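You operate a simulated robot arm through the tools that you are given. There is no shell and no other tool.

You run a simulated robot arm. Do the job below in one go: nothing can be reset, and whatever is moved stays where it is left.

Task
Put things in order on the top of the wooden bench. At the end: the brown wooden brush stands on top of the orange plate (marked "FAULT"); the yellow gauge stands on top of the white filter; the small bottle from the top of the wooden bench stands where the yellow gauge stood; the green battery stands where the small bottle stood; whatever was shut is shut again. Leave all else as you found it, and nothing knocked over.

It is judged by the outcome, as a careful person would: the job done as asked, and still so three seconds after it is handed in. It fails if anything else is knocked over, pushed out of place, dropped, spilled or broken.

Robot
A 7-joint arm with a two-finger parallel gripper, fixed in place. Base frame: the origin is at the foot of the arm, x ahead of it, y to its left, z up; the work surface is at about z = 0. Units: cm, degrees, N and s.
With the tool pointing down near the work surface it reaches from about 24 to 62 cm from the base axis. Its first joint turns from -66.0 to 66.0 degrees. Payload 2.6 kg.
The tool frame sits at the grasp point between the pads (the TCP): z along the fingers, y along the line on which they close. The tips reach 3 cm beyond it. Largest opening 9.4 cm; finger width 2.8, thickness 1; the body of the gripper, 5 by 9.6 cm, starts 5.5 cm behind the TCP.
Orientation is that of the tool frame in the base frame, as [roll, pitch, yaw] about the fixed x, y, z axes, in that order (R = Rz(yaw) Ry(pitch) Rx(roll)). With the fingers straight down and closing along the base's y, the tool's x points along the base's -x, its y along +y and its z along -z.

Tools
- The arm moves only by the tool step_arm. Its argument "moves" is one flat list of numbers, 7 for each row, row after row: the shift along the tool's x, y, z in cm, then the turn, a rotation vector about the tool's x, y, z in rad, then the closure, from 0 (fully open) to 1 (shut). In form: [dx, dy, dz, rx, ry, rz, grip, dx, dy, dz, rx, ry, rz, grip, ...]. A call has 1 to 20 rows; each row is the pose to reach, as a shift and turn from the pose commanded when the call began, along the tool's axes at that moment. A row lasts 0.2 s, in which the tool goes at most 5 cm and 8.6 degrees; a call with a longer step from one row to the next is refused whole, and so is a gripper value outside its range. A pose out of reach is approached as far as the arm can. The call stops where the force on the tool passes 40 N (or 10 N more than at its start, if that is more) or the arm is blocked; 0.2 s more then pass. The fingers move at their own pace (about 7.2 cm/s each) and stop on an object; they squeeze with about 22 N. The grip force told is the motor's: it shows also when the fingers shut on nothing. Time passes only in rows, and 0.2 s behind the last, so rows that repeat a pose let the fingers close. It gives the time, the measured TCP pose, the force on the tool (base axes), the opening and the grip force at its end, in the units of the frame above (readings bear some noise), with the torque about the TCP (base axes, N m) and any sound that the robot's microphone picked up.
- Cameras (640 x 400 px; columns grow to the right, rows downward): "scene" is fixed at [5.26, 45.15, 55.94]; the picture's right is [-0.56, -0.83, 0.00], its down [-0.50, 0.34, -0.80] and it looks along [0.66, -0.45, -0.60] (base axes); focal length 238 px, centre (320, 200). "wrist" rides on the gripper at [7.6, 1.4, -10.2] in the tool frame; the picture's right is [-0.18, 0.98, 0.00], its down [-0.75, -0.14, -0.64] and it looks along [-0.63, -0.12, 0.77] (tool axes); focal length 243 px, centre (320, 200). There is no depth. A picture from a camera that has moved, and an enlarged one, comes with that camera's place and axes in the base frame and with its lens.
- snapshot(camera): a new picture of that camera. It takes no simulated time.
- zoom(camera, box): a new picture of the part [left, top, right, bottom] of that camera's present view, enlarged. It takes no simulated time.
- finish_job(): hands the job in; it is judged then, once.

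Places have to be worked out from the pictures, the camera data and where the tool is seen. Open the gripper and draw the arm clear of the work before you hand the job in, unless the task says otherwise.

The tools are called after ">>>" as name(argument=value, ...) on one line, values as JSON. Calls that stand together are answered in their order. step_arm: Moves the arm, as the interface text tells. Its arguments: {"type":"object","properties":{"moves":{"type":"array"}},"required":["moves"]} The other tools are called the same way: snapshot (camera) takes a picture; zoom (camera, box) takes an enlarged picture of a part of a camera's view; finish_job () hands the job in.

At the start:

```text
t: 0.0
tcp_pos: [24.87, 22.28, 37.83]
tcp_rot: [180.0, 0.0, -180.0]
force: [-0.3, -0.1, -0.5]
moment: [0.02, 0.0, 0.01]
gripper_width: 9.39
grip_force: 0.0
```

scene: 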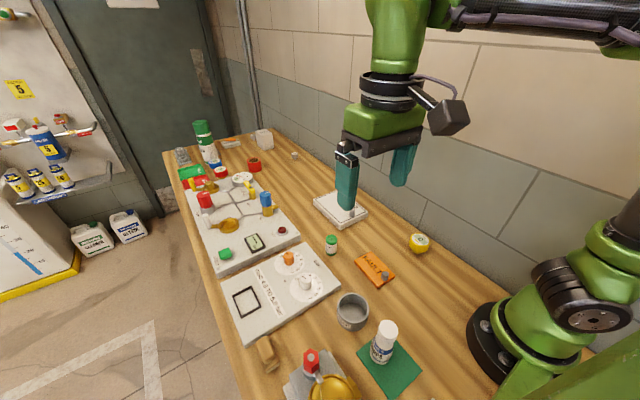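
wrist: 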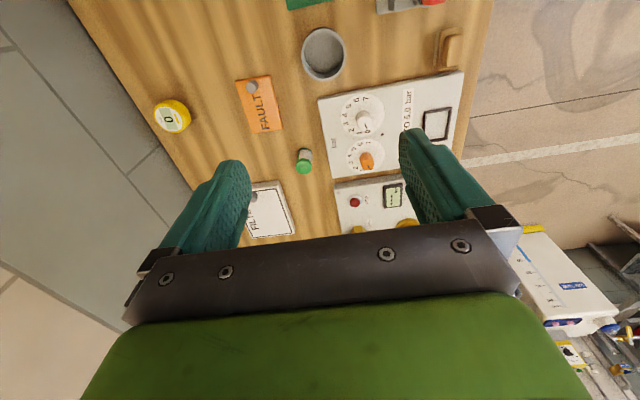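

I start by looking closer at the bench to identify the items (brush, plate, gauge, filter, small bottle, green battery).

>>> zoom(camera="scene", box=[160, 110, 320, 210])

>>> zoom(camera="scene", box=[200, 190, 360, 290])

>>> zoom(camera="scene", box=[290, 170, 450, 270])

>>> zoom(camera="scene", box=[220, 280, 412, 400])

>>> zoom(camera="wrist", box=[120, 0, 500, 240])

```text
4.00 times, centred on (240, 160) of scene
camera zoom: at [5.26, 45.15, 55.94], right [-0.56, -0.83, 0.0], down [-0.5, 0.34, -0.8], along [0.66, -0.45, -0.6], focal length 953 px, centre (640, 360)
```

zoom: 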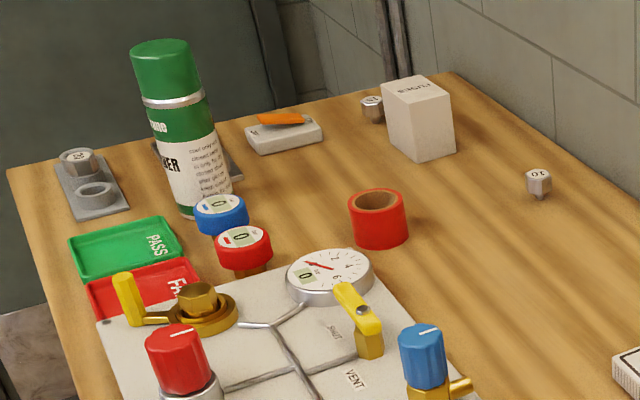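

```text
4.00 times, centred on (280, 240) of scene
camera zoom: at [5.26, 45.15, 55.94], right [-0.56, -0.83, 0.0], down [-0.5, 0.34, -0.8], along [0.66, -0.45, -0.6], focal length 953 px, centre (480, 40)
```

zoom: 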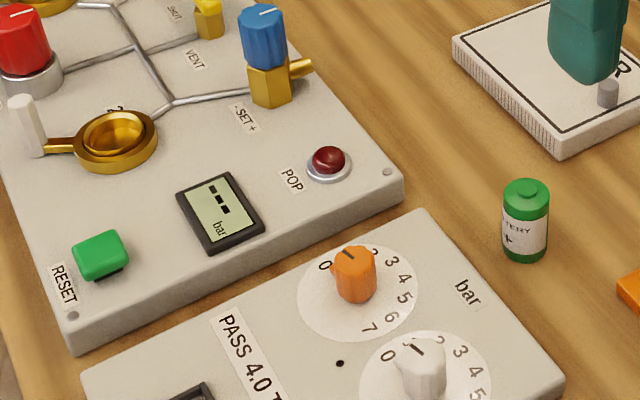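

```text
4.00 times, centred on (370, 220) of scene
camera zoom: at [5.26, 45.15, 55.94], right [-0.56, -0.83, 0.0], down [-0.5, 0.34, -0.8], along [0.66, -0.45, -0.6], focal length 953 px, centre (120, 120)
```

zoom: 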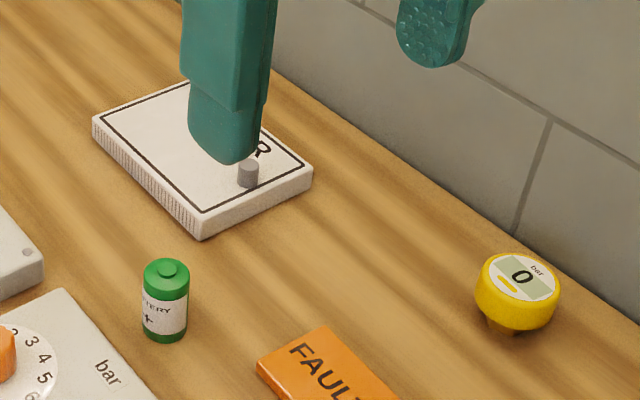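

```text
3.33 times, centred on (316, 340) of scene
camera zoom: at [5.26, 45.15, 55.94], right [-0.56, -0.83, 0.0], down [-0.5, 0.34, -0.8], along [0.66, -0.45, -0.6], focal length 794 px, centre (333, -267)
```

zoom: 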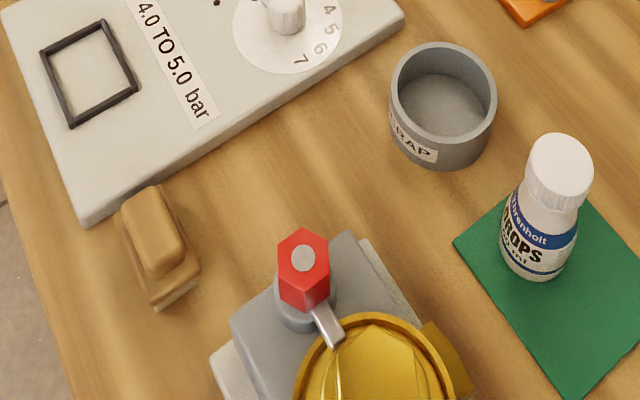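

```text
1.67 times, centred on (310, 120) of wrist
camera zoom: at [17.1, 23.8, 47.98], right [0.18, 0.98, 0.0], down [0.75, -0.14, 0.64], along [0.63, -0.12, -0.77], focal length 404 px, centre (337, 333)
```

zoom: 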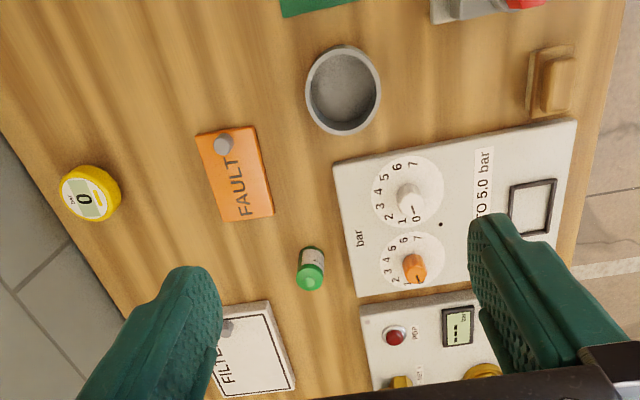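

The items are found: brush (lower left), FAULT plate, yellow gauge (right), white filter, drops bottle on green mat, green battery. I zoom in further for the small details such as the grey pegs on the plate and filter.

>>> zoom(camera="scene", box=[340, 240, 404, 280])

>>> zoom(camera="scene", box=[304, 180, 384, 230])

>>> zoom(camera="scene", box=[340, 310, 420, 360])

>>> zoom(camera="scene", box=[392, 220, 456, 260])

>>> zoom(camera="scene", box=[236, 320, 332, 380])

>>> zoom(camera="wrist", box=[220, 60, 300, 140])

```text
10.00 times, centred on (372, 260) of scene
camera zoom: at [5.26, 45.15, 55.94], right [-0.56, -0.83, 0.0], down [-0.5, 0.34, -0.8], along [0.66, -0.45, -0.6], focal length 2383 px, centre (-200, -400)
```

zoom: 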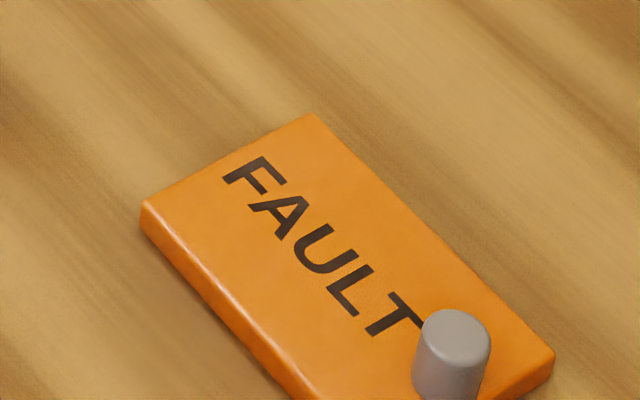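

```text
8.00 times, centred on (344, 205) of scene
camera zoom: at [5.26, 45.15, 55.94], right [-0.56, -0.83, 0.0], down [-0.5, 0.34, -0.8], along [0.66, -0.45, -0.6], focal length 1906 px, centre (128, 160)
```

zoom: 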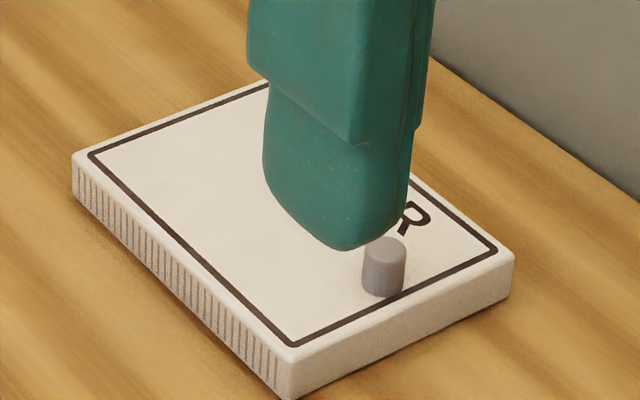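

```text
8.00 times, centred on (380, 335) of scene
camera zoom: at [5.26, 45.15, 55.94], right [-0.56, -0.83, 0.0], down [-0.5, 0.34, -0.8], along [0.66, -0.45, -0.6], focal length 1906 px, centre (-160, -880)
```

zoom: 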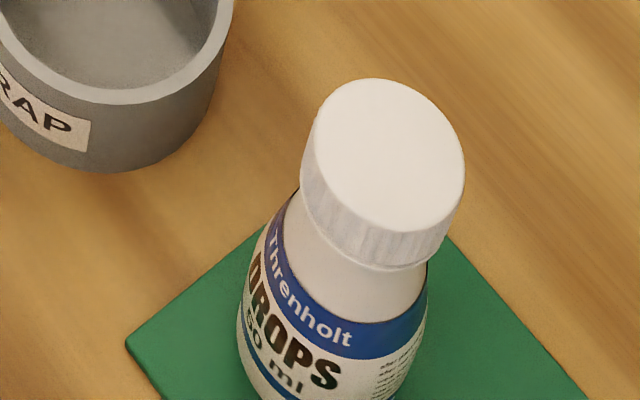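

```text
10.00 times, centred on (424, 240) of scene
camera zoom: at [5.26, 45.15, 55.94], right [-0.56, -0.83, 0.0], down [-0.5, 0.34, -0.8], along [0.66, -0.45, -0.6], focal length 2383 px, centre (-720, -200)
```

zoom: 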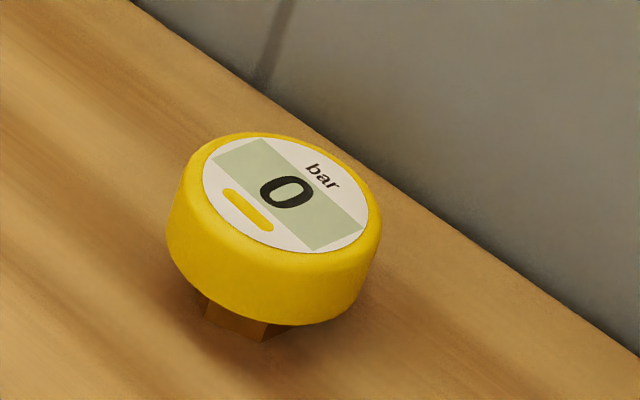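

```text
6.67 times, centred on (284, 350) of scene
camera zoom: at [5.26, 45.15, 55.94], right [-0.56, -0.83, 0.0], down [-0.5, 0.34, -0.8], along [0.66, -0.45, -0.6], focal length 1589 px, centre (560, -800)
```

zoom: 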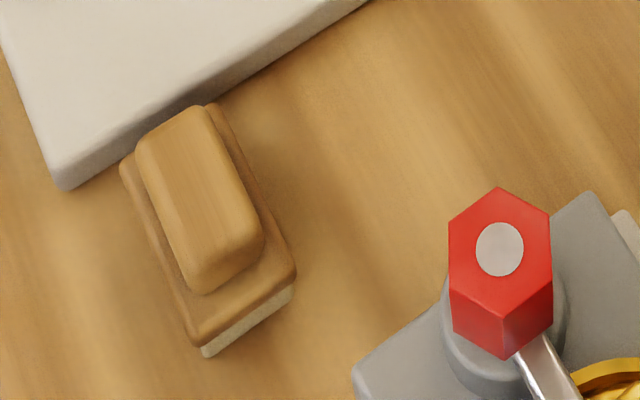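

```text
5.00 times, centred on (260, 100) of wrist
camera zoom: at [17.1, 23.8, 47.98], right [0.18, 0.98, 0.0], down [0.75, -0.14, 0.64], along [0.63, -0.12, -0.77], focal length 1213 px, centre (620, 700)
```

zoom: 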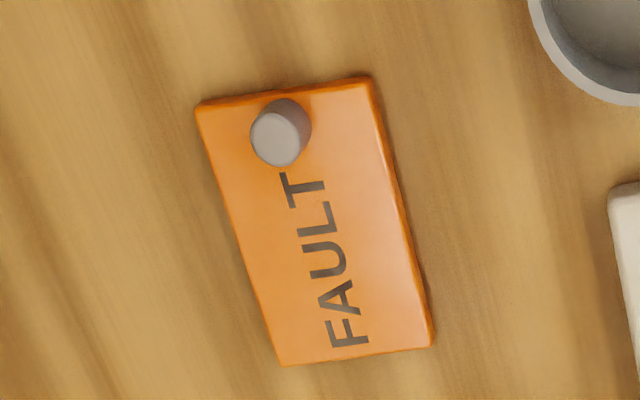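

The FAULT plate's centre is at about (31, 9.5), with a grey peg near x≈27. My other estimates are gauge (28.7, −6), battery (43.2, 15.3), brush (28, 42.7), bottle (15, 23.5) and filter x 50–67, y −6…6. I move above the gauge for a close view.

>>> step_arm(moves=[-0.38, -2.83, 1.5, 0, 0, 0, 0, -0.76, -5.66, 3.0, 0, 0, 0, 0, -1.14, -8.49, 4.5, 0, 0, 0, 0, -1.52, -11.32, 6.0, 0, 0, 0, 0, -1.9, -14.15, 7.5, 0, 0, 0, 0, -2.28, -16.98, 9.0, 0, 0, 0, 0, -2.66, -19.81, 10.5, 0, 0, 0, 0, -3.04, -22.64, 12.0, 0, 0, 0, 0, -3.42, -25.47, 13.5, 0, 0, 0, 0, -3.8, -28.3, 15, 0, 0, 0, 0, -3.8, -28.3, 17, 0, 0, 0, 0, -3.8, -28.3, 18, 0, 0, 0, 0, -3.8, -28.3, 18, 0, 0, 0, 0])

```text
t: 2.8
tcp_pos: [28.75, -5.9, 19.77]
tcp_rot: [180.0, 0.1, 180.0]
force: [0.3, 0.1, -0.2]
moment: [-0.02, 0.0, -0.03]
gripper_width: 9.37
grip_force: 0.1
```

The arm is above the gauge; I take pictures from both cameras.

>>> snapshot(camera="wrist")

>>> snapshot(camera="scene")

```text
taken
camera wrist: at [20.91, -4.33, 29.91], right [0.18, 0.98, 0.0], down [0.75, -0.14, 0.64], along [0.63, -0.12, -0.77], focal length 243 px, centre (320, 200)
```

wrist: 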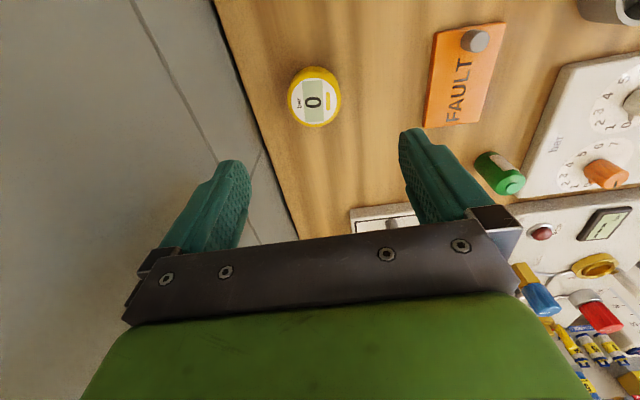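

```text
taken
```

scene: 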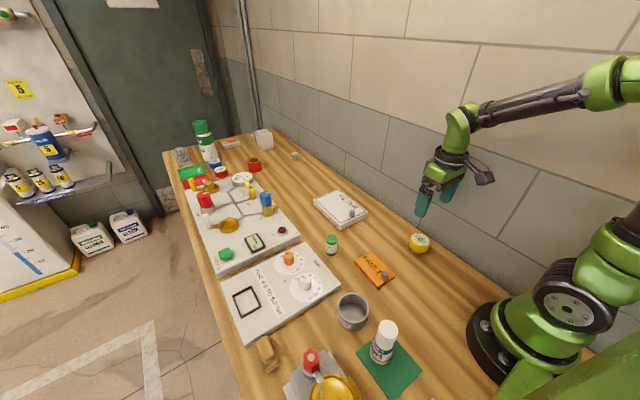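

The gauge centre is at about (28.8, −6.4) with a diameter of about 5.6 cm. The filter is unobstructed now, so I zoom on it and on the gauge.

>>> zoom(camera="scene", box=[304, 180, 384, 230])

>>> zoom(camera="wrist", box=[270, 40, 430, 140])

>>> zoom(camera="scene", box=[340, 310, 440, 400])

```text
8.00 times, centred on (344, 205) of scene
camera zoom: at [5.26, 45.15, 55.94], right [-0.56, -0.83, 0.0], down [-0.5, 0.34, -0.8], along [0.66, -0.45, -0.6], focal length 1906 px, centre (128, 160)
```

zoom: 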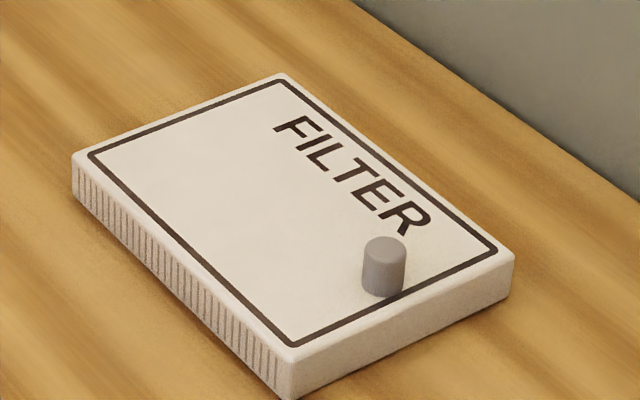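

```text
4.00 times, centred on (350, 90) of wrist
camera zoom: at [20.91, -4.33, 29.91], right [0.18, 0.98, 0.0], down [0.75, -0.14, 0.64], along [0.63, -0.12, -0.77], focal length 970 px, centre (200, 640)
```

zoom: 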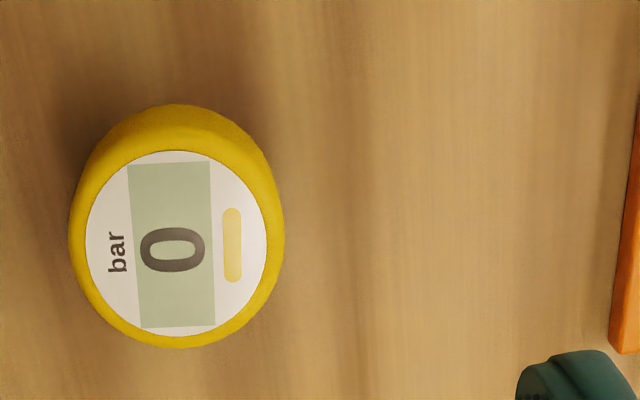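

```text
4.44 times, centred on (390, 355) of scene
camera zoom: at [5.26, 45.15, 55.94], right [-0.56, -0.83, 0.0], down [-0.5, 0.34, -0.8], along [0.66, -0.45, -0.6], focal length 1059 px, centre (9, -489)
```

zoom: 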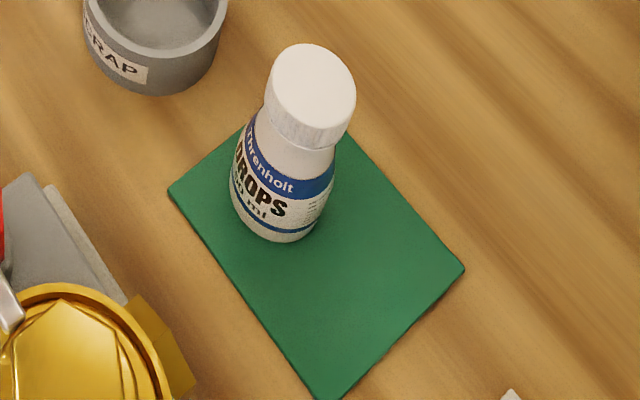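

The gauge is about 5 cm tall: body z≈2.2–5.1 on a hex stem. The filter top is at z≈2.7 with its centre near (57.3, 1). I lower over the gauge to z≈7.5 first to check alignment.

>>> step_arm(moves=[-0.1, -0.55, 3, 0, 0, 0, 0, -0.1, -0.55, 6, 0, 0, 0, 0, -0.1, -0.55, 9, 0, 0, 0, 0, -0.1, -0.55, 11, 0, 0, 0, 0, -0.1, -0.55, 12, 0, 0, 0, 0, -0.1, -0.55, 12, 0, 0, 0, 0])

>>> snapshot(camera="wrist")

>>> zoom(camera="scene", box=[380, 190, 476, 250])

```text
t: 4.2
tcp_pos: [28.83, -6.49, 7.8]
tcp_rot: [-180.0, 0.0, -179.9]
force: [0.3, -0.2, -0.2]
moment: [-0.02, 0.01, 0.0]
gripper_width: 9.38
grip_force: 0.0
```

```text
taken
camera wrist: at [21.02, -5.03, 17.98], right [0.18, 0.98, 0.0], down [0.75, -0.14, 0.64], along [0.63, -0.12, -0.77], focal length 243 px, centre (320, 200)
```

wrist: 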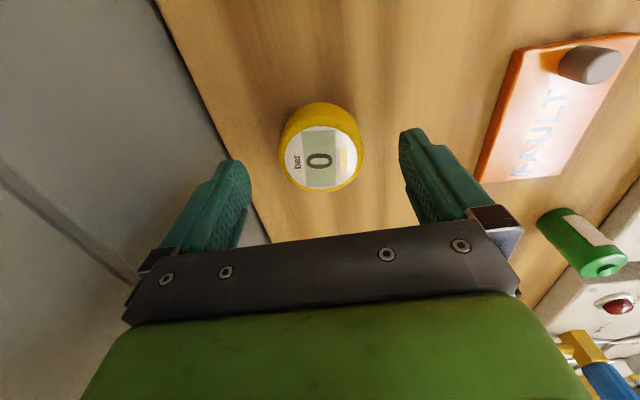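

```text
6.67 times, centred on (428, 220) of scene
camera zoom: at [5.26, 45.15, 55.94], right [-0.56, -0.83, 0.0], down [-0.5, 0.34, -0.8], along [0.66, -0.45, -0.6], focal length 1589 px, centre (-400, 67)
```

zoom: 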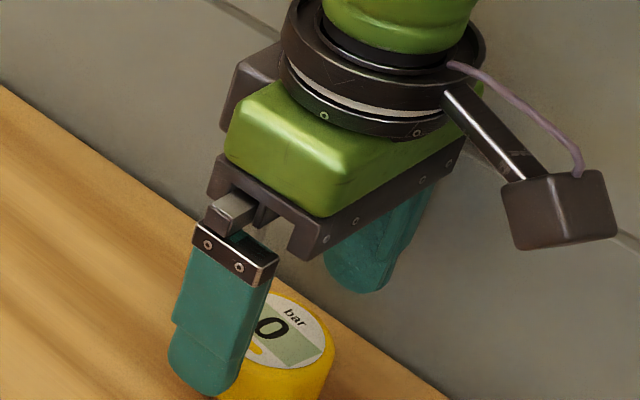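

The gauge is centred between the fingers, at about (28.85, −6.4) with its top at z≈4.4. I lower to TCP z≈3.6 and close.

>>> step_arm(moves=[0, 0.08, 1, 0, 0, 0, 0, 0, 0.08, 2, 0, 0, 0, 0, 0, 0.08, 3, 0, 0, 0, 0, 0, 0.08, 4, 0, 0, 0, 0, 0, 0.08, 4.2, 0, 0, 0, 0, 0, 0.08, 4.2, 0, 0, 0, 0.3, 0, 0.08, 4.2, 0, 0, 0, 0.6, 0, 0.08, 4.2, 0, 0, 0, 1, 0, 0.08, 4.2, 0, 0, 0, 1, 0, 0.08, 4.2, 0, 0, 0, 1])

>>> zoom(camera="scene", box=[380, 190, 476, 250])

```text
t: 6.4
tcp_pos: [28.72, -6.41, 3.52]
tcp_rot: [-179.9, 0.0, -180.0]
force: [-0.5, 0.6, -0.4]
moment: [-0.04, 0.02, -0.04]
gripper_width: 5.5
grip_force: 21.7
```

```text
6.67 times, centred on (428, 220) of scene
camera zoom: at [5.26, 45.15, 55.94], right [-0.56, -0.83, 0.0], down [-0.5, 0.34, -0.8], along [0.66, -0.45, -0.6], focal length 1589 px, centre (-400, 67)
```

zoom: 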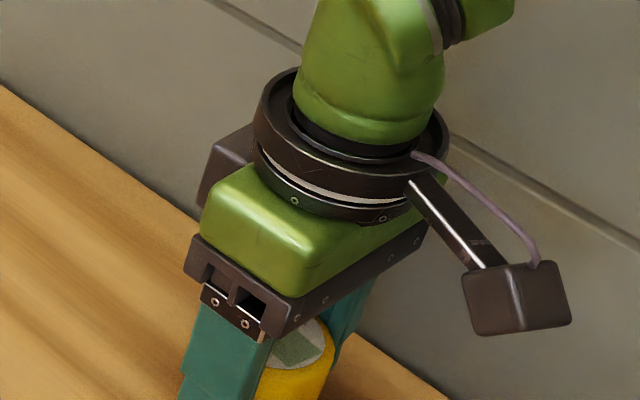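

The gauge is held (width 5.5 cm). I lift it 12 cm and carry it over the filter at about (56.5, 1).

>>> step_arm(moves=[0, 0, -0.5, 0, 0, 0, 1, 0, 0, -1.5, 0, 0, 0, 1, 0, 0, -3.5, 0, 0, 0, 1, 0, 0, -6, 0, 0, 0, 1, 0, 0, -9, 0, 0, 0, 1, 0, 0, -11.5, 0, 0, 0, 1, -2, 0.5, -12, 0, 0, 0, 1, -5, 1.3, -12, 0, 0, 0, 1, -8, 2.1, -12, 0, 0, 0, 1, -11, 2.9, -12, 0, 0, 0, 1, -14, 3.7, -12, 0, 0, 0, 1, -17, 4.5, -12, 0, 0, 0, 1, -20, 5.3, -12, 0, 0, 0, 1, -23, 6.1, -12, 0, 0, 0, 1, -25.5, 6.8, -12, 0, 0, 0, 1, -27.2, 7.2, -12, 0, 0, 0, 1, -27.7, 7.4, -12, 0, 0, 0, 1, -27.7, 7.4, -12, 0, 0, 0, 1])

>>> snapshot(camera="wrist")

>>> snapshot(camera="scene")

```text
t: 10.2
tcp_pos: [56.5, 0.86, 15.54]
tcp_rot: [-180.0, 0.0, -180.0]
force: [-0.3, -0.2, -2.4]
moment: [0.01, 0.02, -0.02]
gripper_width: 5.53
grip_force: 22.0
```

```text
taken
camera wrist: at [48.76, 2.4, 25.85], right [0.18, 0.98, 0.0], down [0.75, -0.14, 0.64], along [0.63, -0.12, -0.77], focal length 243 px, centre (320, 200)
```

wrist: 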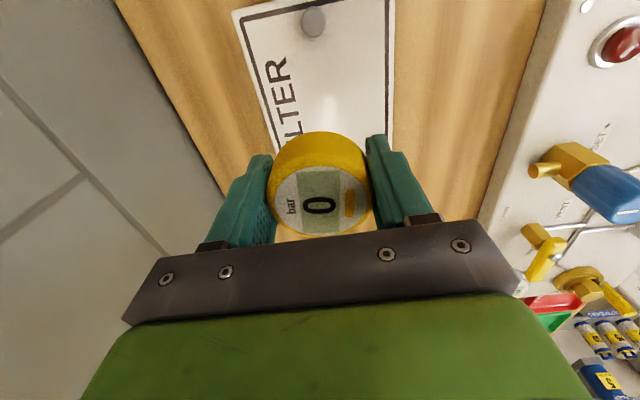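

```text
taken
```

scene: 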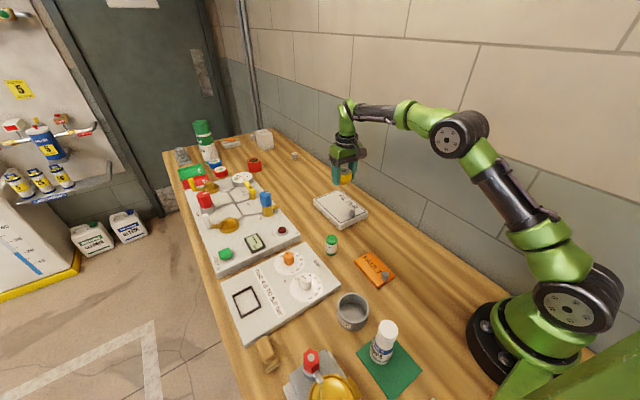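

The filter spans about x 49–65, y −4.3…7.5, with its peg at (50.2, 1.6). I shift +0.6 in y and lower to just above the filter surface.

>>> step_arm(moves=[-0.2, 0.6, 2, 0, 0, 0, 1, -0.2, 0.6, 4, 0, 0, 0, 1, -0.2, 0.6, 6, 0, 0, 0, 1, -0.2, 0.6, 7.5, 0, 0, 0, 1, -0.2, 0.6, 8.3, 0, 0, 0, 1, -0.2, 0.6, 8.6, 0, 0, 0, 1, -0.2, 0.6, 8.6, 0, 0, 0, 1])

>>> zoom(camera="scene", box=[304, 160, 400, 230])

```text
t: 11.8
tcp_pos: [56.86, 1.55, 7.1]
tcp_rot: [180.0, 0.0, -180.0]
force: [0.2, -0.6, -2.3]
moment: [0.0, 0.05, 0.01]
gripper_width: 5.5
grip_force: 22.2
```

```text
5.71 times, centred on (352, 195) of scene
camera zoom: at [5.26, 45.15, 55.94], right [-0.56, -0.83, 0.0], down [-0.5, 0.34, -0.8], along [0.66, -0.45, -0.6], focal length 1362 px, centre (137, 229)
```

zoom: 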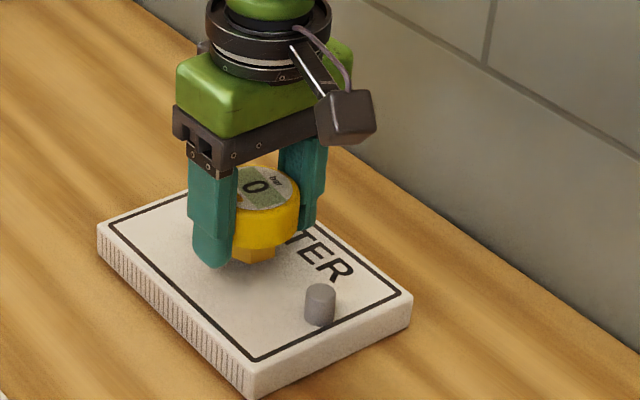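

The gauge is still just above the filter. I lower in small steps, watching the force.

>>> step_arm(moves=[0, 0, 0.2, 0, 0, 0, 1, 0, 0, 0.4, 0, 0, 0, 1, 0, 0, 0.5, 0, 0, 0, 1, 0, 0, 0.5, 0, 0, 0, 1])

>>> zoom(camera="scene", box=[304, 160, 400, 230])

```text
t: 12.8
tcp_pos: [56.57, 1.59, 6.37]
tcp_rot: [-179.9, 0.1, 180.0]
force: [-0.4, 0.9, -1.9]
moment: [-0.01, 0.02, -0.01]
gripper_width: 5.5
grip_force: 22.3
```

```text
5.71 times, centred on (352, 195) of scene
camera zoom: at [5.26, 45.15, 55.94], right [-0.56, -0.83, 0.0], down [-0.5, 0.34, -0.8], along [0.66, -0.45, -0.6], focal length 1362 px, centre (137, 229)
```

zoom: 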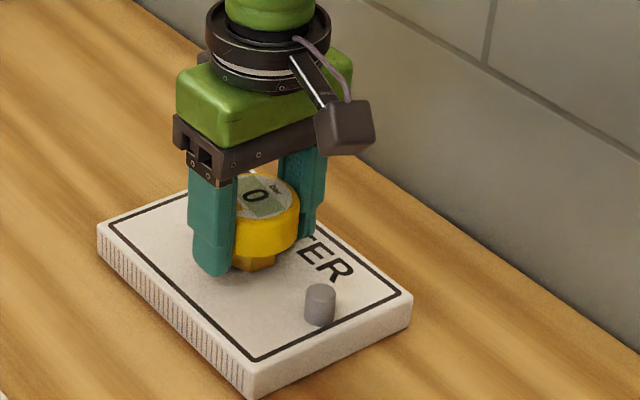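

No contact yet (force still about −2 N, the gauge's weight). I continue in smaller steps.

>>> step_arm(moves=[0, 0, 0.15, 0, 0, 0, 1, 0, 0, 0.3, 0, 0, 0, 1, 0, 0, 0.3, 0, 0, 0, 1])

```text
t: 13.6
tcp_pos: [56.61, 1.66, 6.13]
tcp_rot: [180.0, 0.0, -180.0]
force: [-1.2, -1.3, 1.9]
moment: [0.0, 0.08, 0.01]
gripper_width: 5.49
grip_force: 22.0
```

The vertical force rose to +1.9 N, which suggests contact. I go one more millimetre to confirm.

>>> step_arm(moves=[0, 0, 0.1, 0, 0, 0, 1, 0, 0, 0.1, 0, 0, 0, 1])

>>> zoom(camera="scene", box=[304, 160, 400, 230])

```text
t: 14.2
tcp_pos: [56.76, 1.63, 6.23]
tcp_rot: [180.0, 0.2, -180.0]
force: [0.4, 0.0, 11.1]
moment: [0.01, 0.16, 0.0]
gripper_width: 5.51
grip_force: 21.8
```

```text
5.71 times, centred on (352, 195) of scene
camera zoom: at [5.25, 45.15, 55.94], right [-0.56, -0.83, 0.0], down [-0.5, 0.34, -0.8], along [0.66, -0.45, -0.6], focal length 1362 px, centre (137, 229)
```

zoom: 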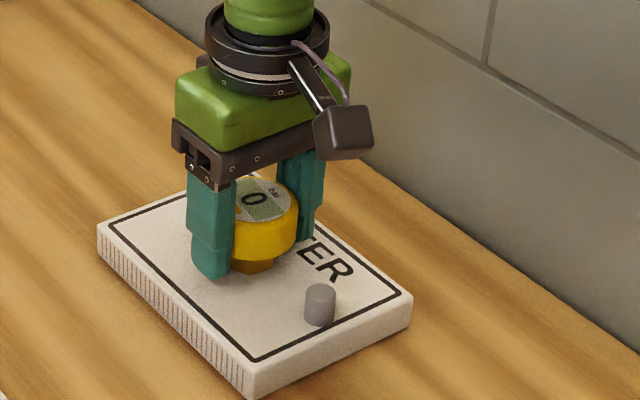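

Contact is firm (11 N). I relax 1 mm, open the fingers gradually, and then rise.

>>> step_arm(moves=[0, 0, -0.12, 0, 0, 0, 1, 0, 0, -0.12, 0, 0, 0, 0.4, 0, 0, -0.12, 0, 0, 0, 0.3, 0, 0, -0.12, 0, 0, 0, 0.15, 0, 0, -0.12, 0, 0, 0, 0, 0, 0, -0.12, 0, 0, 0, 0, 0, 0, -0.12, 0, 0, 0, 0])

>>> zoom(camera="scene", box=[304, 160, 400, 230])

>>> snapshot(camera="wrist")

```text
t: 15.8
tcp_pos: [56.71, 1.55, 6.12]
tcp_rot: [-180.0, -0.1, 180.0]
force: [-0.4, 0.0, -1.4]
moment: [-0.01, 0.02, 0.02]
gripper_width: 9.4
grip_force: 0.1
```

```text
5.71 times, centred on (352, 195) of scene
camera zoom: at [5.26, 45.15, 55.94], right [-0.56, -0.83, 0.0], down [-0.5, 0.34, -0.8], along [0.66, -0.45, -0.6], focal length 1362 px, centre (137, 229)
```

zoom: 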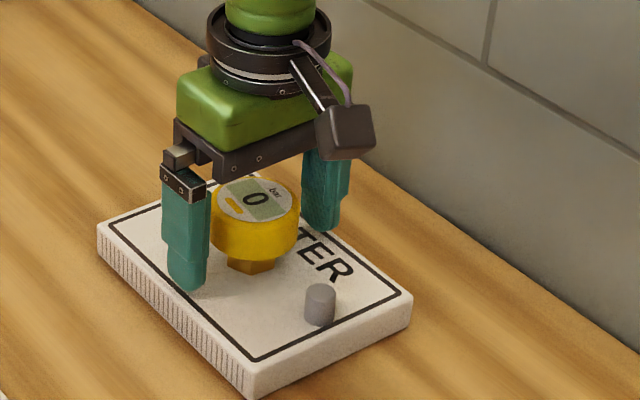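

```text
taken
camera wrist: at [48.86, 3.02, 16.35], right [0.18, 0.98, 0.0], down [0.75, -0.14, 0.64], along [0.63, -0.12, -0.77], focal length 243 px, centre (320, 200)
```

wrist: 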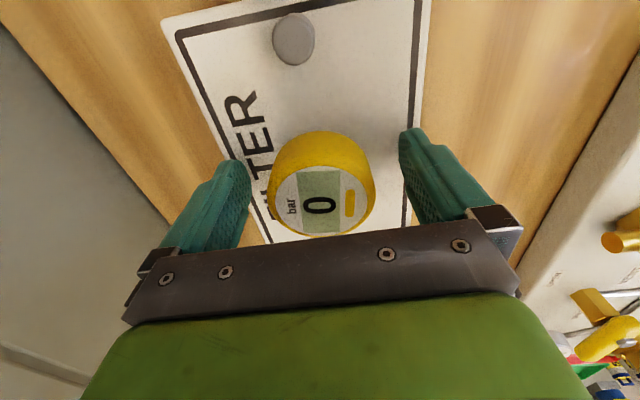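

The gauge stands steadily on the filter. Now I rise and travel to above the bottle at about (15.2, 23.3).

>>> step_arm(moves=[0, 0, -2, 0, 0, 0, 0, 0, 0, -6, 0, 0, 0, 0, 0, 0, -10.5, 0, 0, 0, 0, 0, 0, -14.5, 0, 0, 0, 0, 0, 0, -18, 0, 0, 0, 0, 2.97, 1.55, -18, 0, 0, 0, 0, 5.94, 3.1, -18, 0, 0, 0, 0, 8.91, 4.65, -18, 0, 0, 0, 0, 11.88, 6.2, -18, 0, 0, 0, 0, 14.85, 7.75, -18, 0, 0, 0, 0, 17.82, 9.3, -18, 0, 0, 0, 0, 20.79, 10.85, -18, 0, 0, 0, 0, 23.76, 12.4, -18, 0, 0, 0, 0, 26.73, 13.95, -18, 0, 0, 0, 0, 29.7, 15.5, -18, 0, 0, 0, 0, 32.67, 17.05, -18, 0, 0, 0, 0, 35.64, 18.6, -18, 0, 0, 0, 0, 38.6, 20.15, -18, 0, 0, 0, 0, 41.5, 21.7, -18, 0, 0, 0, 0])

>>> snapshot(camera="wrist")

>>> snapshot(camera="scene")

```text
t: 19.8
tcp_pos: [15.32, 23.35, 24.35]
tcp_rot: [-180.0, 0.0, -179.9]
force: [-0.8, 0.1, -0.3]
moment: [-0.04, 0.01, 0.01]
gripper_width: 9.4
grip_force: 0.1
```

```text
taken
camera wrist: at [7.66, 24.74, 34.47], right [0.18, 0.98, 0.0], down [0.75, -0.14, 0.64], along [0.63, -0.12, -0.77], focal length 243 px, centre (320, 200)
```

wrist: 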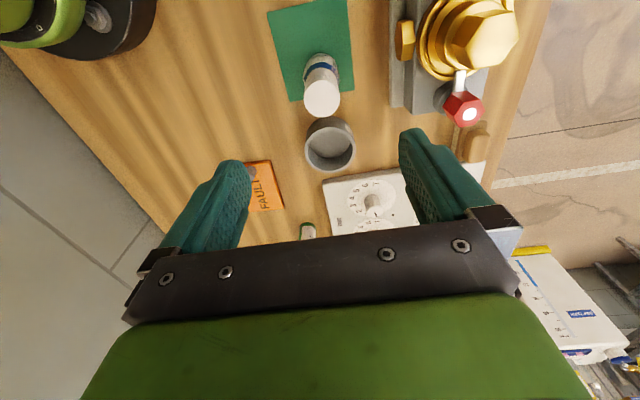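

```text
taken
```

scene: 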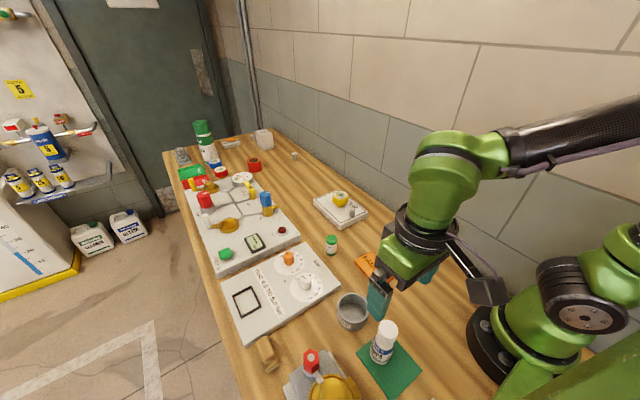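

The bottle is seen from above; I zoom for accuracy.

>>> zoom(camera="wrist", box=[260, 0, 420, 130])

>>> zoom(camera="scene", box=[340, 310, 440, 400])

```text
3.08 times, centred on (340, 65) of wrist
camera zoom: at [7.66, 24.74, 34.47], right [0.18, 0.98, 0.0], down [0.75, -0.14, 0.64], along [0.63, -0.12, -0.77], focal length 746 px, centre (258, 615)
```

zoom: 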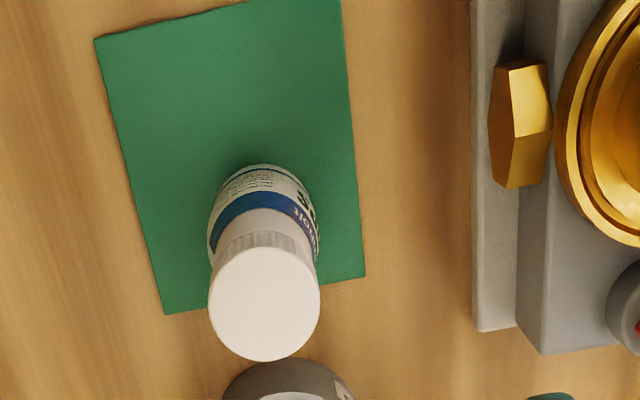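

```text
4.44 times, centred on (390, 355) of scene
camera zoom: at [5.26, 45.15, 55.94], right [-0.56, -0.83, 0.0], down [-0.5, 0.34, -0.8], along [0.66, -0.45, -0.6], focal length 1059 px, centre (9, -489)
```

zoom: 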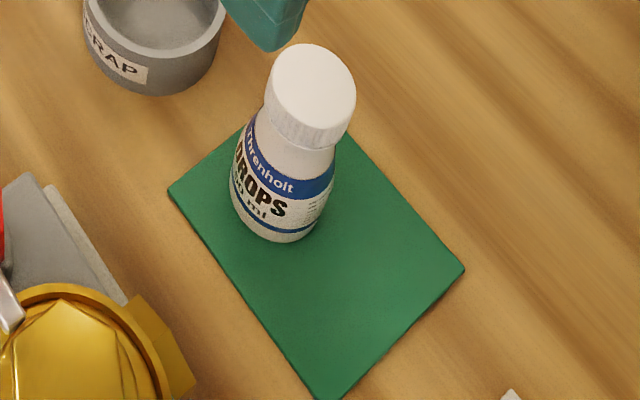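

The bottle is at about (14.9, 23.5), some 10.8 cm tall and 4 cm wide. With the palm 5.5 cm behind the TCP, I must grip at TCP z≈6.3. I descend to z≈15.5 and check alignment first.

>>> step_arm(moves=[0.42, 0.15, 2.5, 0, 0, 0, 0, 0.42, 0.15, 5, 0, 0, 0, 0, 0.42, 0.15, 7.5, 0, 0, 0, 0, 0.42, 0.15, 8.85, 0, 0, 0, 0, 0.42, 0.15, 8.85, 0, 0, 0, 0])

>>> snapshot(camera="wrist")

>>> zoom(camera="scene", box=[320, 280, 480, 400])

```text
t: 21.0
tcp_pos: [14.77, 23.22, 15.32]
tcp_rot: [180.0, 0.0, 180.0]
force: [-1.2, 0.1, 0.6]
moment: [0.0, 0.0, 0.02]
gripper_width: 9.39
grip_force: 0.1
```

```text
taken
camera wrist: at [7.01, 24.78, 25.5], right [0.18, 0.98, 0.0], down [0.75, -0.14, 0.64], along [0.63, -0.12, -0.77], focal length 243 px, centre (320, 200)
```

wrist: 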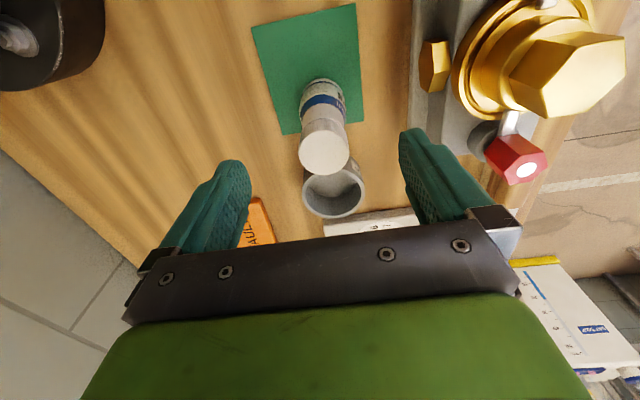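

```text
3.33 times, centred on (400, 340) of scene
camera zoom: at [5.26, 45.15, 55.94], right [-0.56, -0.83, 0.0], down [-0.5, 0.34, -0.8], along [0.66, -0.45, -0.6], focal length 794 px, centre (53, -267)
```

zoom: 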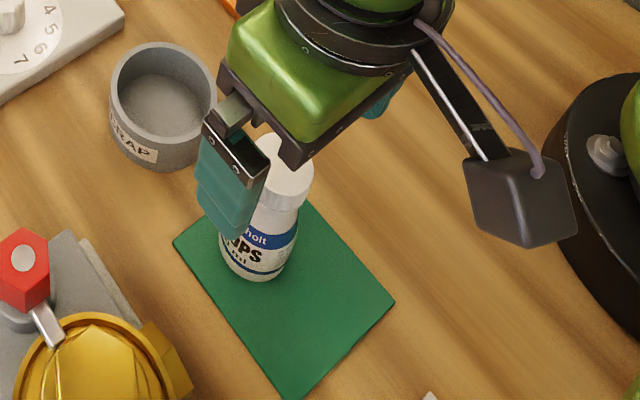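

Alignment is good, with the bottle at about (15.05, 23.5). I descend to TCP z≈6.1 and close on the body.

>>> step_arm(moves=[-0.15, 0, 2, 0, 0, 0, 0, -0.15, 0, 4, 0, 0, 0, 0, -0.15, 0, 6, 0, 0, 0, 0, -0.15, 0, 8, 0, 0, 0, 0, -0.15, 0, 9.2, 0, 0, 0, 0, -0.15, 0, 9.2, 0, 0, 0, 0.2, -0.15, 0, 9.2, 0, 0, 0, 0.4, -0.15, 0, 9.2, 0, 0, 0, 0.5, -0.15, 0, 9.2, 0, 0, 0, 0.6, -0.15, 0, 9.2, 0, 0, 0, 1, -0.15, 0, 9.2, 0, 0, 0, 1])

>>> snapshot(camera="wrist")

>>> zoom(camera="scene", box=[320, 280, 480, 400])

```text
t: 23.4
tcp_pos: [14.82, 23.47, 6.22]
tcp_rot: [180.0, -0.1, 180.0]
force: [0.1, 0.9, -0.3]
moment: [0.03, 0.0, 0.03]
gripper_width: 4.11
grip_force: 21.5
```

```text
taken
camera wrist: at [7.16, 24.92, 16.36], right [0.18, 0.98, 0.0], down [0.75, -0.14, 0.64], along [0.63, -0.12, -0.77], focal length 243 px, centre (320, 200)
```

wrist: 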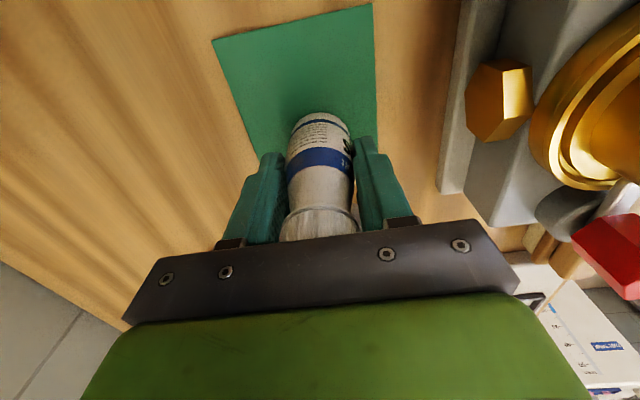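

```text
3.33 times, centred on (400, 340) of scene
camera zoom: at [5.26, 45.15, 55.94], right [-0.56, -0.83, 0.0], down [-0.5, 0.34, -0.8], along [0.66, -0.45, -0.6], focal length 794 px, centre (53, -267)
```

zoom: 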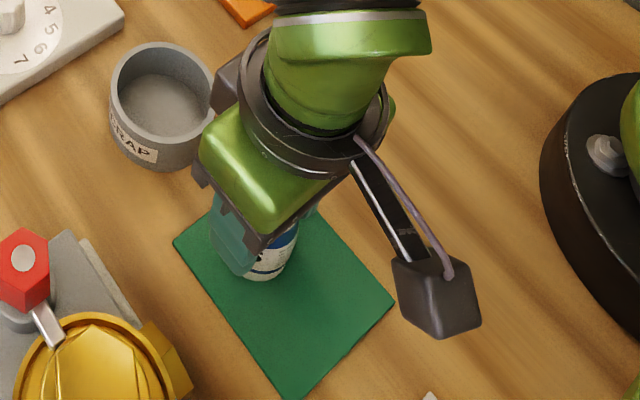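

The bottle is gripped (4.11 cm); its original spot is about (15.0, 23.5). I lift it high and carry it on an arc to above the gauge's old spot (28.85, −6.4).

>>> step_arm(moves=[0, 0, -0.5, 0, 0, 0, 1, 0, 0, -1.5, 0, 0, 0, 1, 0, 0, -3.5, 0, 0, 0, 1, 0, 0, -6, 0, 0, 0, 1, 0, 0, -9, 0, 0, 0, 1, 0, 0, -12, 0, 0, 0, 1, 0, 0, -14, 0, 0, 0, 1, -2.4, -2.7, -14, 0, 0, 0, 1, -4.8, -5.4, -14, 0, 0, 0, 1, -7.2, -8.1, -14, 0, 0, 0, 1, -9.6, -10.8, -14, 0, 0, 0, 1, -12, -13.5, -14, 0, 0, 0, 1, -12.4, -16.7, -14, 0, 0, 0, 1, -12.8, -20, -14, 0, 0, 0, 1, -13.2, -23.3, -14, 0, 0, 0, 1, -13.5, -26.6, -14, 0, 0, 0, 1, -13.75, -29, -14, 0, 0, 0, 1, -13.85, -29.9, -14, 0, 0, 0, 1, -13.85, -29.9, -14, 0, 0, 0, 1])

>>> snapshot(camera="wrist")

>>> snapshot(camera="scene")

```text
t: 27.4
tcp_pos: [28.85, -6.74, 20.12]
tcp_rot: [180.0, 0.0, -180.0]
force: [-1.0, -0.6, -0.5]
moment: [-0.01, -0.01, 0.02]
gripper_width: 4.08
grip_force: 22.3
```

```text
taken
camera wrist: at [21.07, -5.15, 30.4], right [0.18, 0.98, 0.0], down [0.75, -0.14, 0.64], along [0.63, -0.12, -0.77], focal length 243 px, centre (320, 200)
```

wrist: 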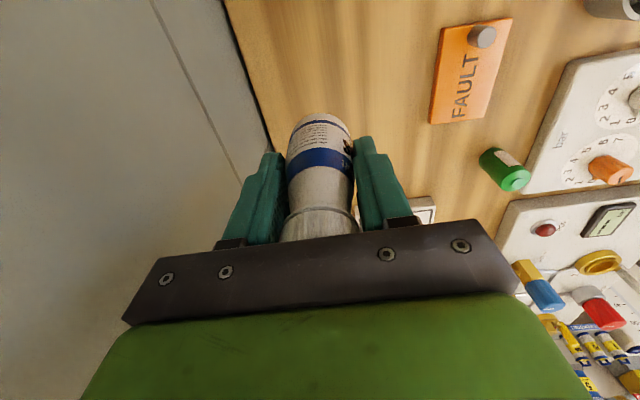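

```text
taken
```

scene: 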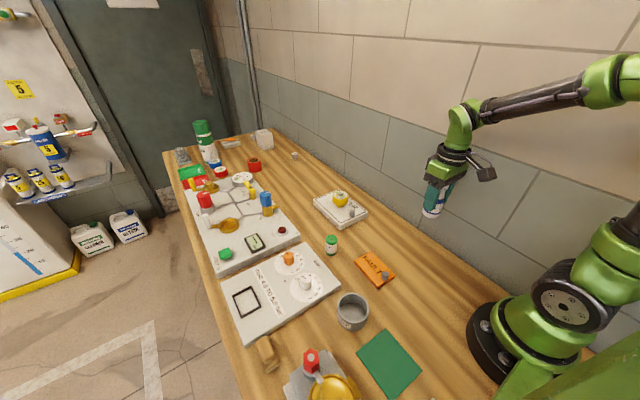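

The bottle hangs upright above the gauge's old spot. I lower it to just above the bench.

>>> step_arm(moves=[0, 0.05, 2.5, 0, 0, 0, 1, 0, 0.05, 5, 0, 0, 0, 1, 0, 0.05, 7.5, 0, 0, 0, 1, 0, 0.05, 10, 0, 0, 0, 1, 0, 0.05, 12, 0, 0, 0, 1, 0, 0.05, 13.2, 0, 0, 0, 1, 0, 0.05, 13.8, 0, 0, 0, 1, 0, 0.05, 13.8, 0, 0, 0, 1])

>>> zoom(camera="scene", box=[380, 190, 476, 250])

```text
t: 29.2
tcp_pos: [28.87, -6.53, 6.34]
tcp_rot: [180.0, 0.0, -179.9]
force: [-0.6, -0.1, -1.2]
moment: [0.01, 0.01, 0.01]
gripper_width: 4.11
grip_force: 22.2
```

```text
6.67 times, centred on (428, 220) of scene
camera zoom: at [5.26, 45.15, 55.94], right [-0.56, -0.83, 0.0], down [-0.5, 0.34, -0.8], along [0.66, -0.45, -0.6], focal length 1589 px, centre (-400, 67)
```

zoom: 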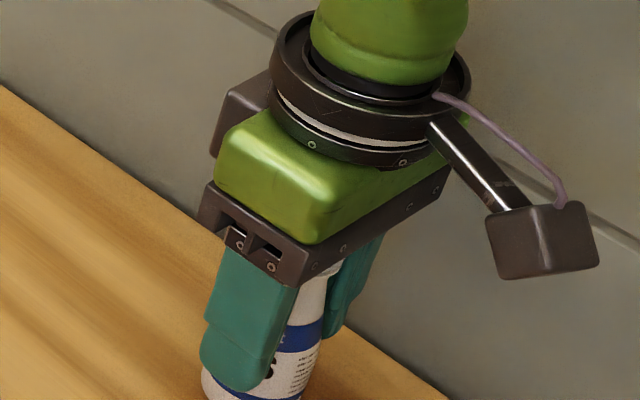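

No contact yet. I lower in small steps, watching the force.

>>> step_arm(moves=[0, 0, 0.1, 0, 0, 0, 1, 0, 0, 0.2, 0, 0, 0, 1, 0, 0, 0.3, 0, 0, 0, 1, 0, 0, 0.3, 0, 0, 0, 1])

```text
t: 30.2
tcp_pos: [28.72, -6.43, 6.06]
tcp_rot: [-180.0, -0.1, -180.0]
force: [0.1, 1.4, -0.8]
moment: [0.03, 0.0, -0.03]
gripper_width: 4.1
grip_force: 21.8
```

Still no contact. Two more millimetres.

>>> step_arm(moves=[0, 0, 0.1, 0, 0, 0, 1, 0, 0, 0.2, 0, 0, 0, 1, 0, 0, 0.2, 0, 0, 0, 1])

```text
t: 31.0
tcp_pos: [28.6, -6.44, 5.71]
tcp_rot: [180.0, -0.1, 180.0]
force: [0.1, 0.7, -0.7]
moment: [-0.01, 0.04, 0.01]
gripper_width: 4.1
grip_force: 22.2
```

Still free. I continue by another 1–2 mm.

>>> step_arm(moves=[0, 0, 0.1, 0, 0, 0, 1, 0, 0, 0.15, 0, 0, 0, 1, 0, 0, 0.15, 0, 0, 0, 1])

>>> zoom(camera="scene", box=[380, 210, 444, 270])

```text
t: 31.8
tcp_pos: [28.69, -6.43, 5.75]
tcp_rot: [179.9, 0.0, 180.0]
force: [-3.3, 0.4, 11.5]
moment: [0.02, 0.15, -0.07]
gripper_width: 4.1
grip_force: 21.8
```

```text
6.67 times, centred on (412, 240) of scene
camera zoom: at [5.26, 45.15, 55.94], right [-0.56, -0.83, 0.0], down [-0.5, 0.34, -0.8], along [0.66, -0.45, -0.6], focal length 1589 px, centre (-293, -67)
```

zoom: 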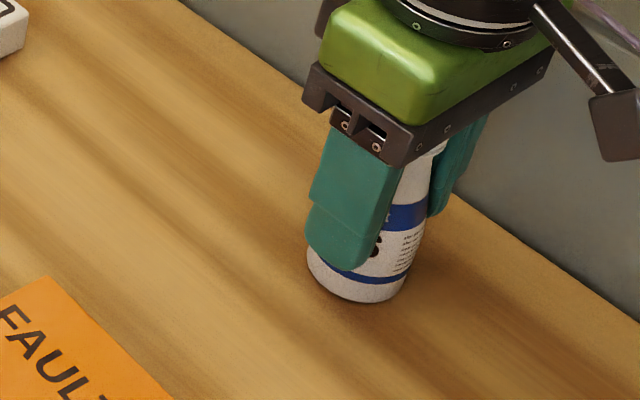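

Contact (11.5 N up). I relax 1 mm, open slowly, then rise straight up well above the bottle.

>>> step_arm(moves=[0, 0, -0.1, 0, 0, 0, 1, 0, 0, -0.1, 0, 0, 0, 0.55, 0, 0, -0.1, 0, 0, 0, 0.45, 0, 0, -0.1, 0, 0, 0, 0.3, 0, 0, -0.1, 0, 0, 0, 0.15, 0, 0, -0.1, 0, 0, 0, 0, 0, 0, -0.1, 0, 0, 0, 0, 0, 0, -1, 0, 0, 0, 0, 0, 0, -3, 0, 0, 0, 0, 0, 0, -6, 0, 0, 0, 0, 0, 0, -9, 0, 0, 0, 0, 0, 0, -12, 0, 0, 0, 0, 0, 0, -14.5, 0, 0, 0, 0, 0, 0, -14.5, 0, 0, 0, 0])

>>> snapshot(camera="wrist")

>>> snapshot(camera="scene")

```text
t: 34.8
tcp_pos: [28.66, -6.67, 20.24]
tcp_rot: [180.0, 0.1, -180.0]
force: [-0.4, 0.7, -0.8]
moment: [0.0, 0.0, 0.0]
gripper_width: 9.43
grip_force: 0.0
```

```text
taken
camera wrist: at [21.01, -5.2, 30.4], right [0.18, 0.98, 0.0], down [0.75, -0.14, 0.64], along [0.63, -0.12, -0.77], focal length 243 px, centre (320, 200)
```

wrist: 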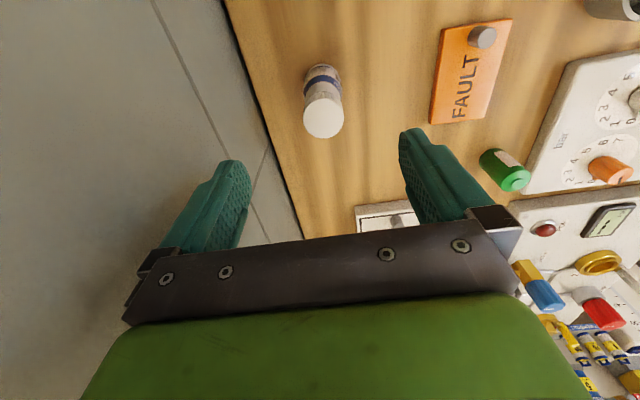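

```text
taken
```

scene: 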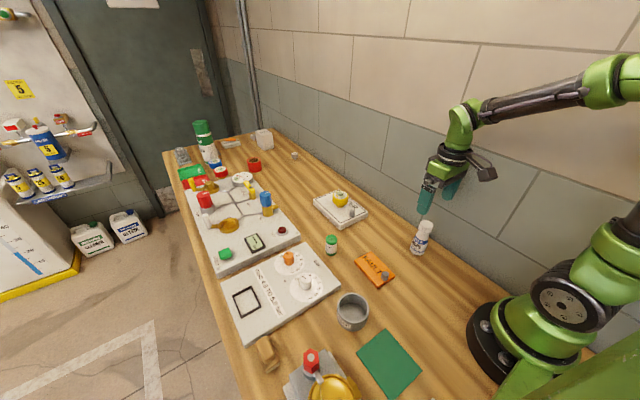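

The bottle stands where the gauge was. Next comes the battery at about (43.2, 15.3). The panel edge is near y≈20.5, so I set a partial opening of about 6 cm and move above the battery.

>>> step_arm(moves=[-1.8, 2.7, 0, 0, 0, 0, 0.1, -3.6, 5.4, 0, 0, 0, 0, 0.2, -5.4, 8.1, 0, 0, 0, 0, 0.36, -7.2, 10.8, 0, 0, 0, 0, 0.36, -9.0, 13.5, 0, 0, 0, 0, 0.36, -10.8, 16.2, 0, 0, 0, 0, 0.36, -12.6, 18.9, 0, 0, 0, 0, 0.36, -14.1, 21.2, 0, 0, 0, 0, 0.36, -14.45, 21.8, 0, 0, 0, 0, 0.36, -14.45, 21.8, 0, 0, 0, 0, 0.36])

>>> snapshot(camera="wrist")

>>> zoom(camera="wrist", box=[240, 30, 400, 150])

```text
t: 37.0
tcp_pos: [43.22, 15.24, 20.27]
tcp_rot: [179.9, 0.0, -180.0]
force: [0.6, -0.5, 0.2]
moment: [0.02, -0.01, 0.01]
gripper_width: 6.03
grip_force: 0.0
```

```text
taken
camera wrist: at [35.5, 16.85, 30.52], right [0.18, 0.98, 0.0], down [0.75, -0.14, 0.64], along [0.63, -0.12, -0.77], focal length 243 px, centre (320, 200)
```

wrist: 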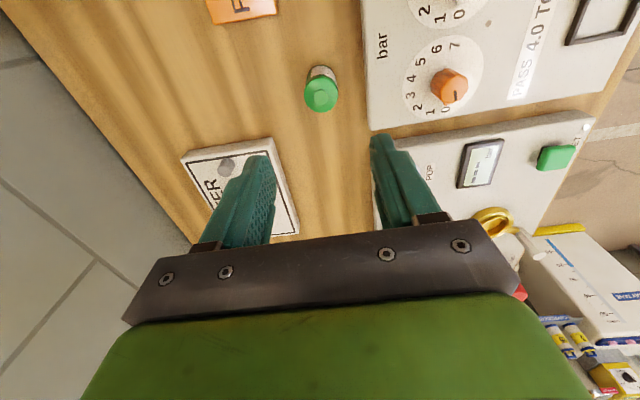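

```text
3.33 times, centred on (320, 90) of wrist
camera zoom: at [35.5, 16.85, 30.52], right [0.18, 0.98, 0.0], down [0.75, -0.14, 0.64], along [0.63, -0.12, -0.77], focal length 809 px, centre (320, 567)
```

zoom: 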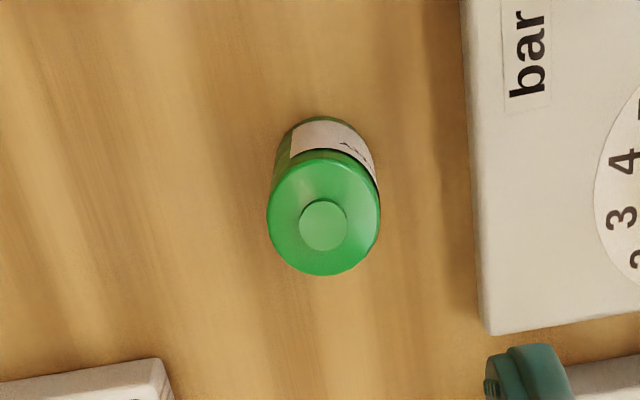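

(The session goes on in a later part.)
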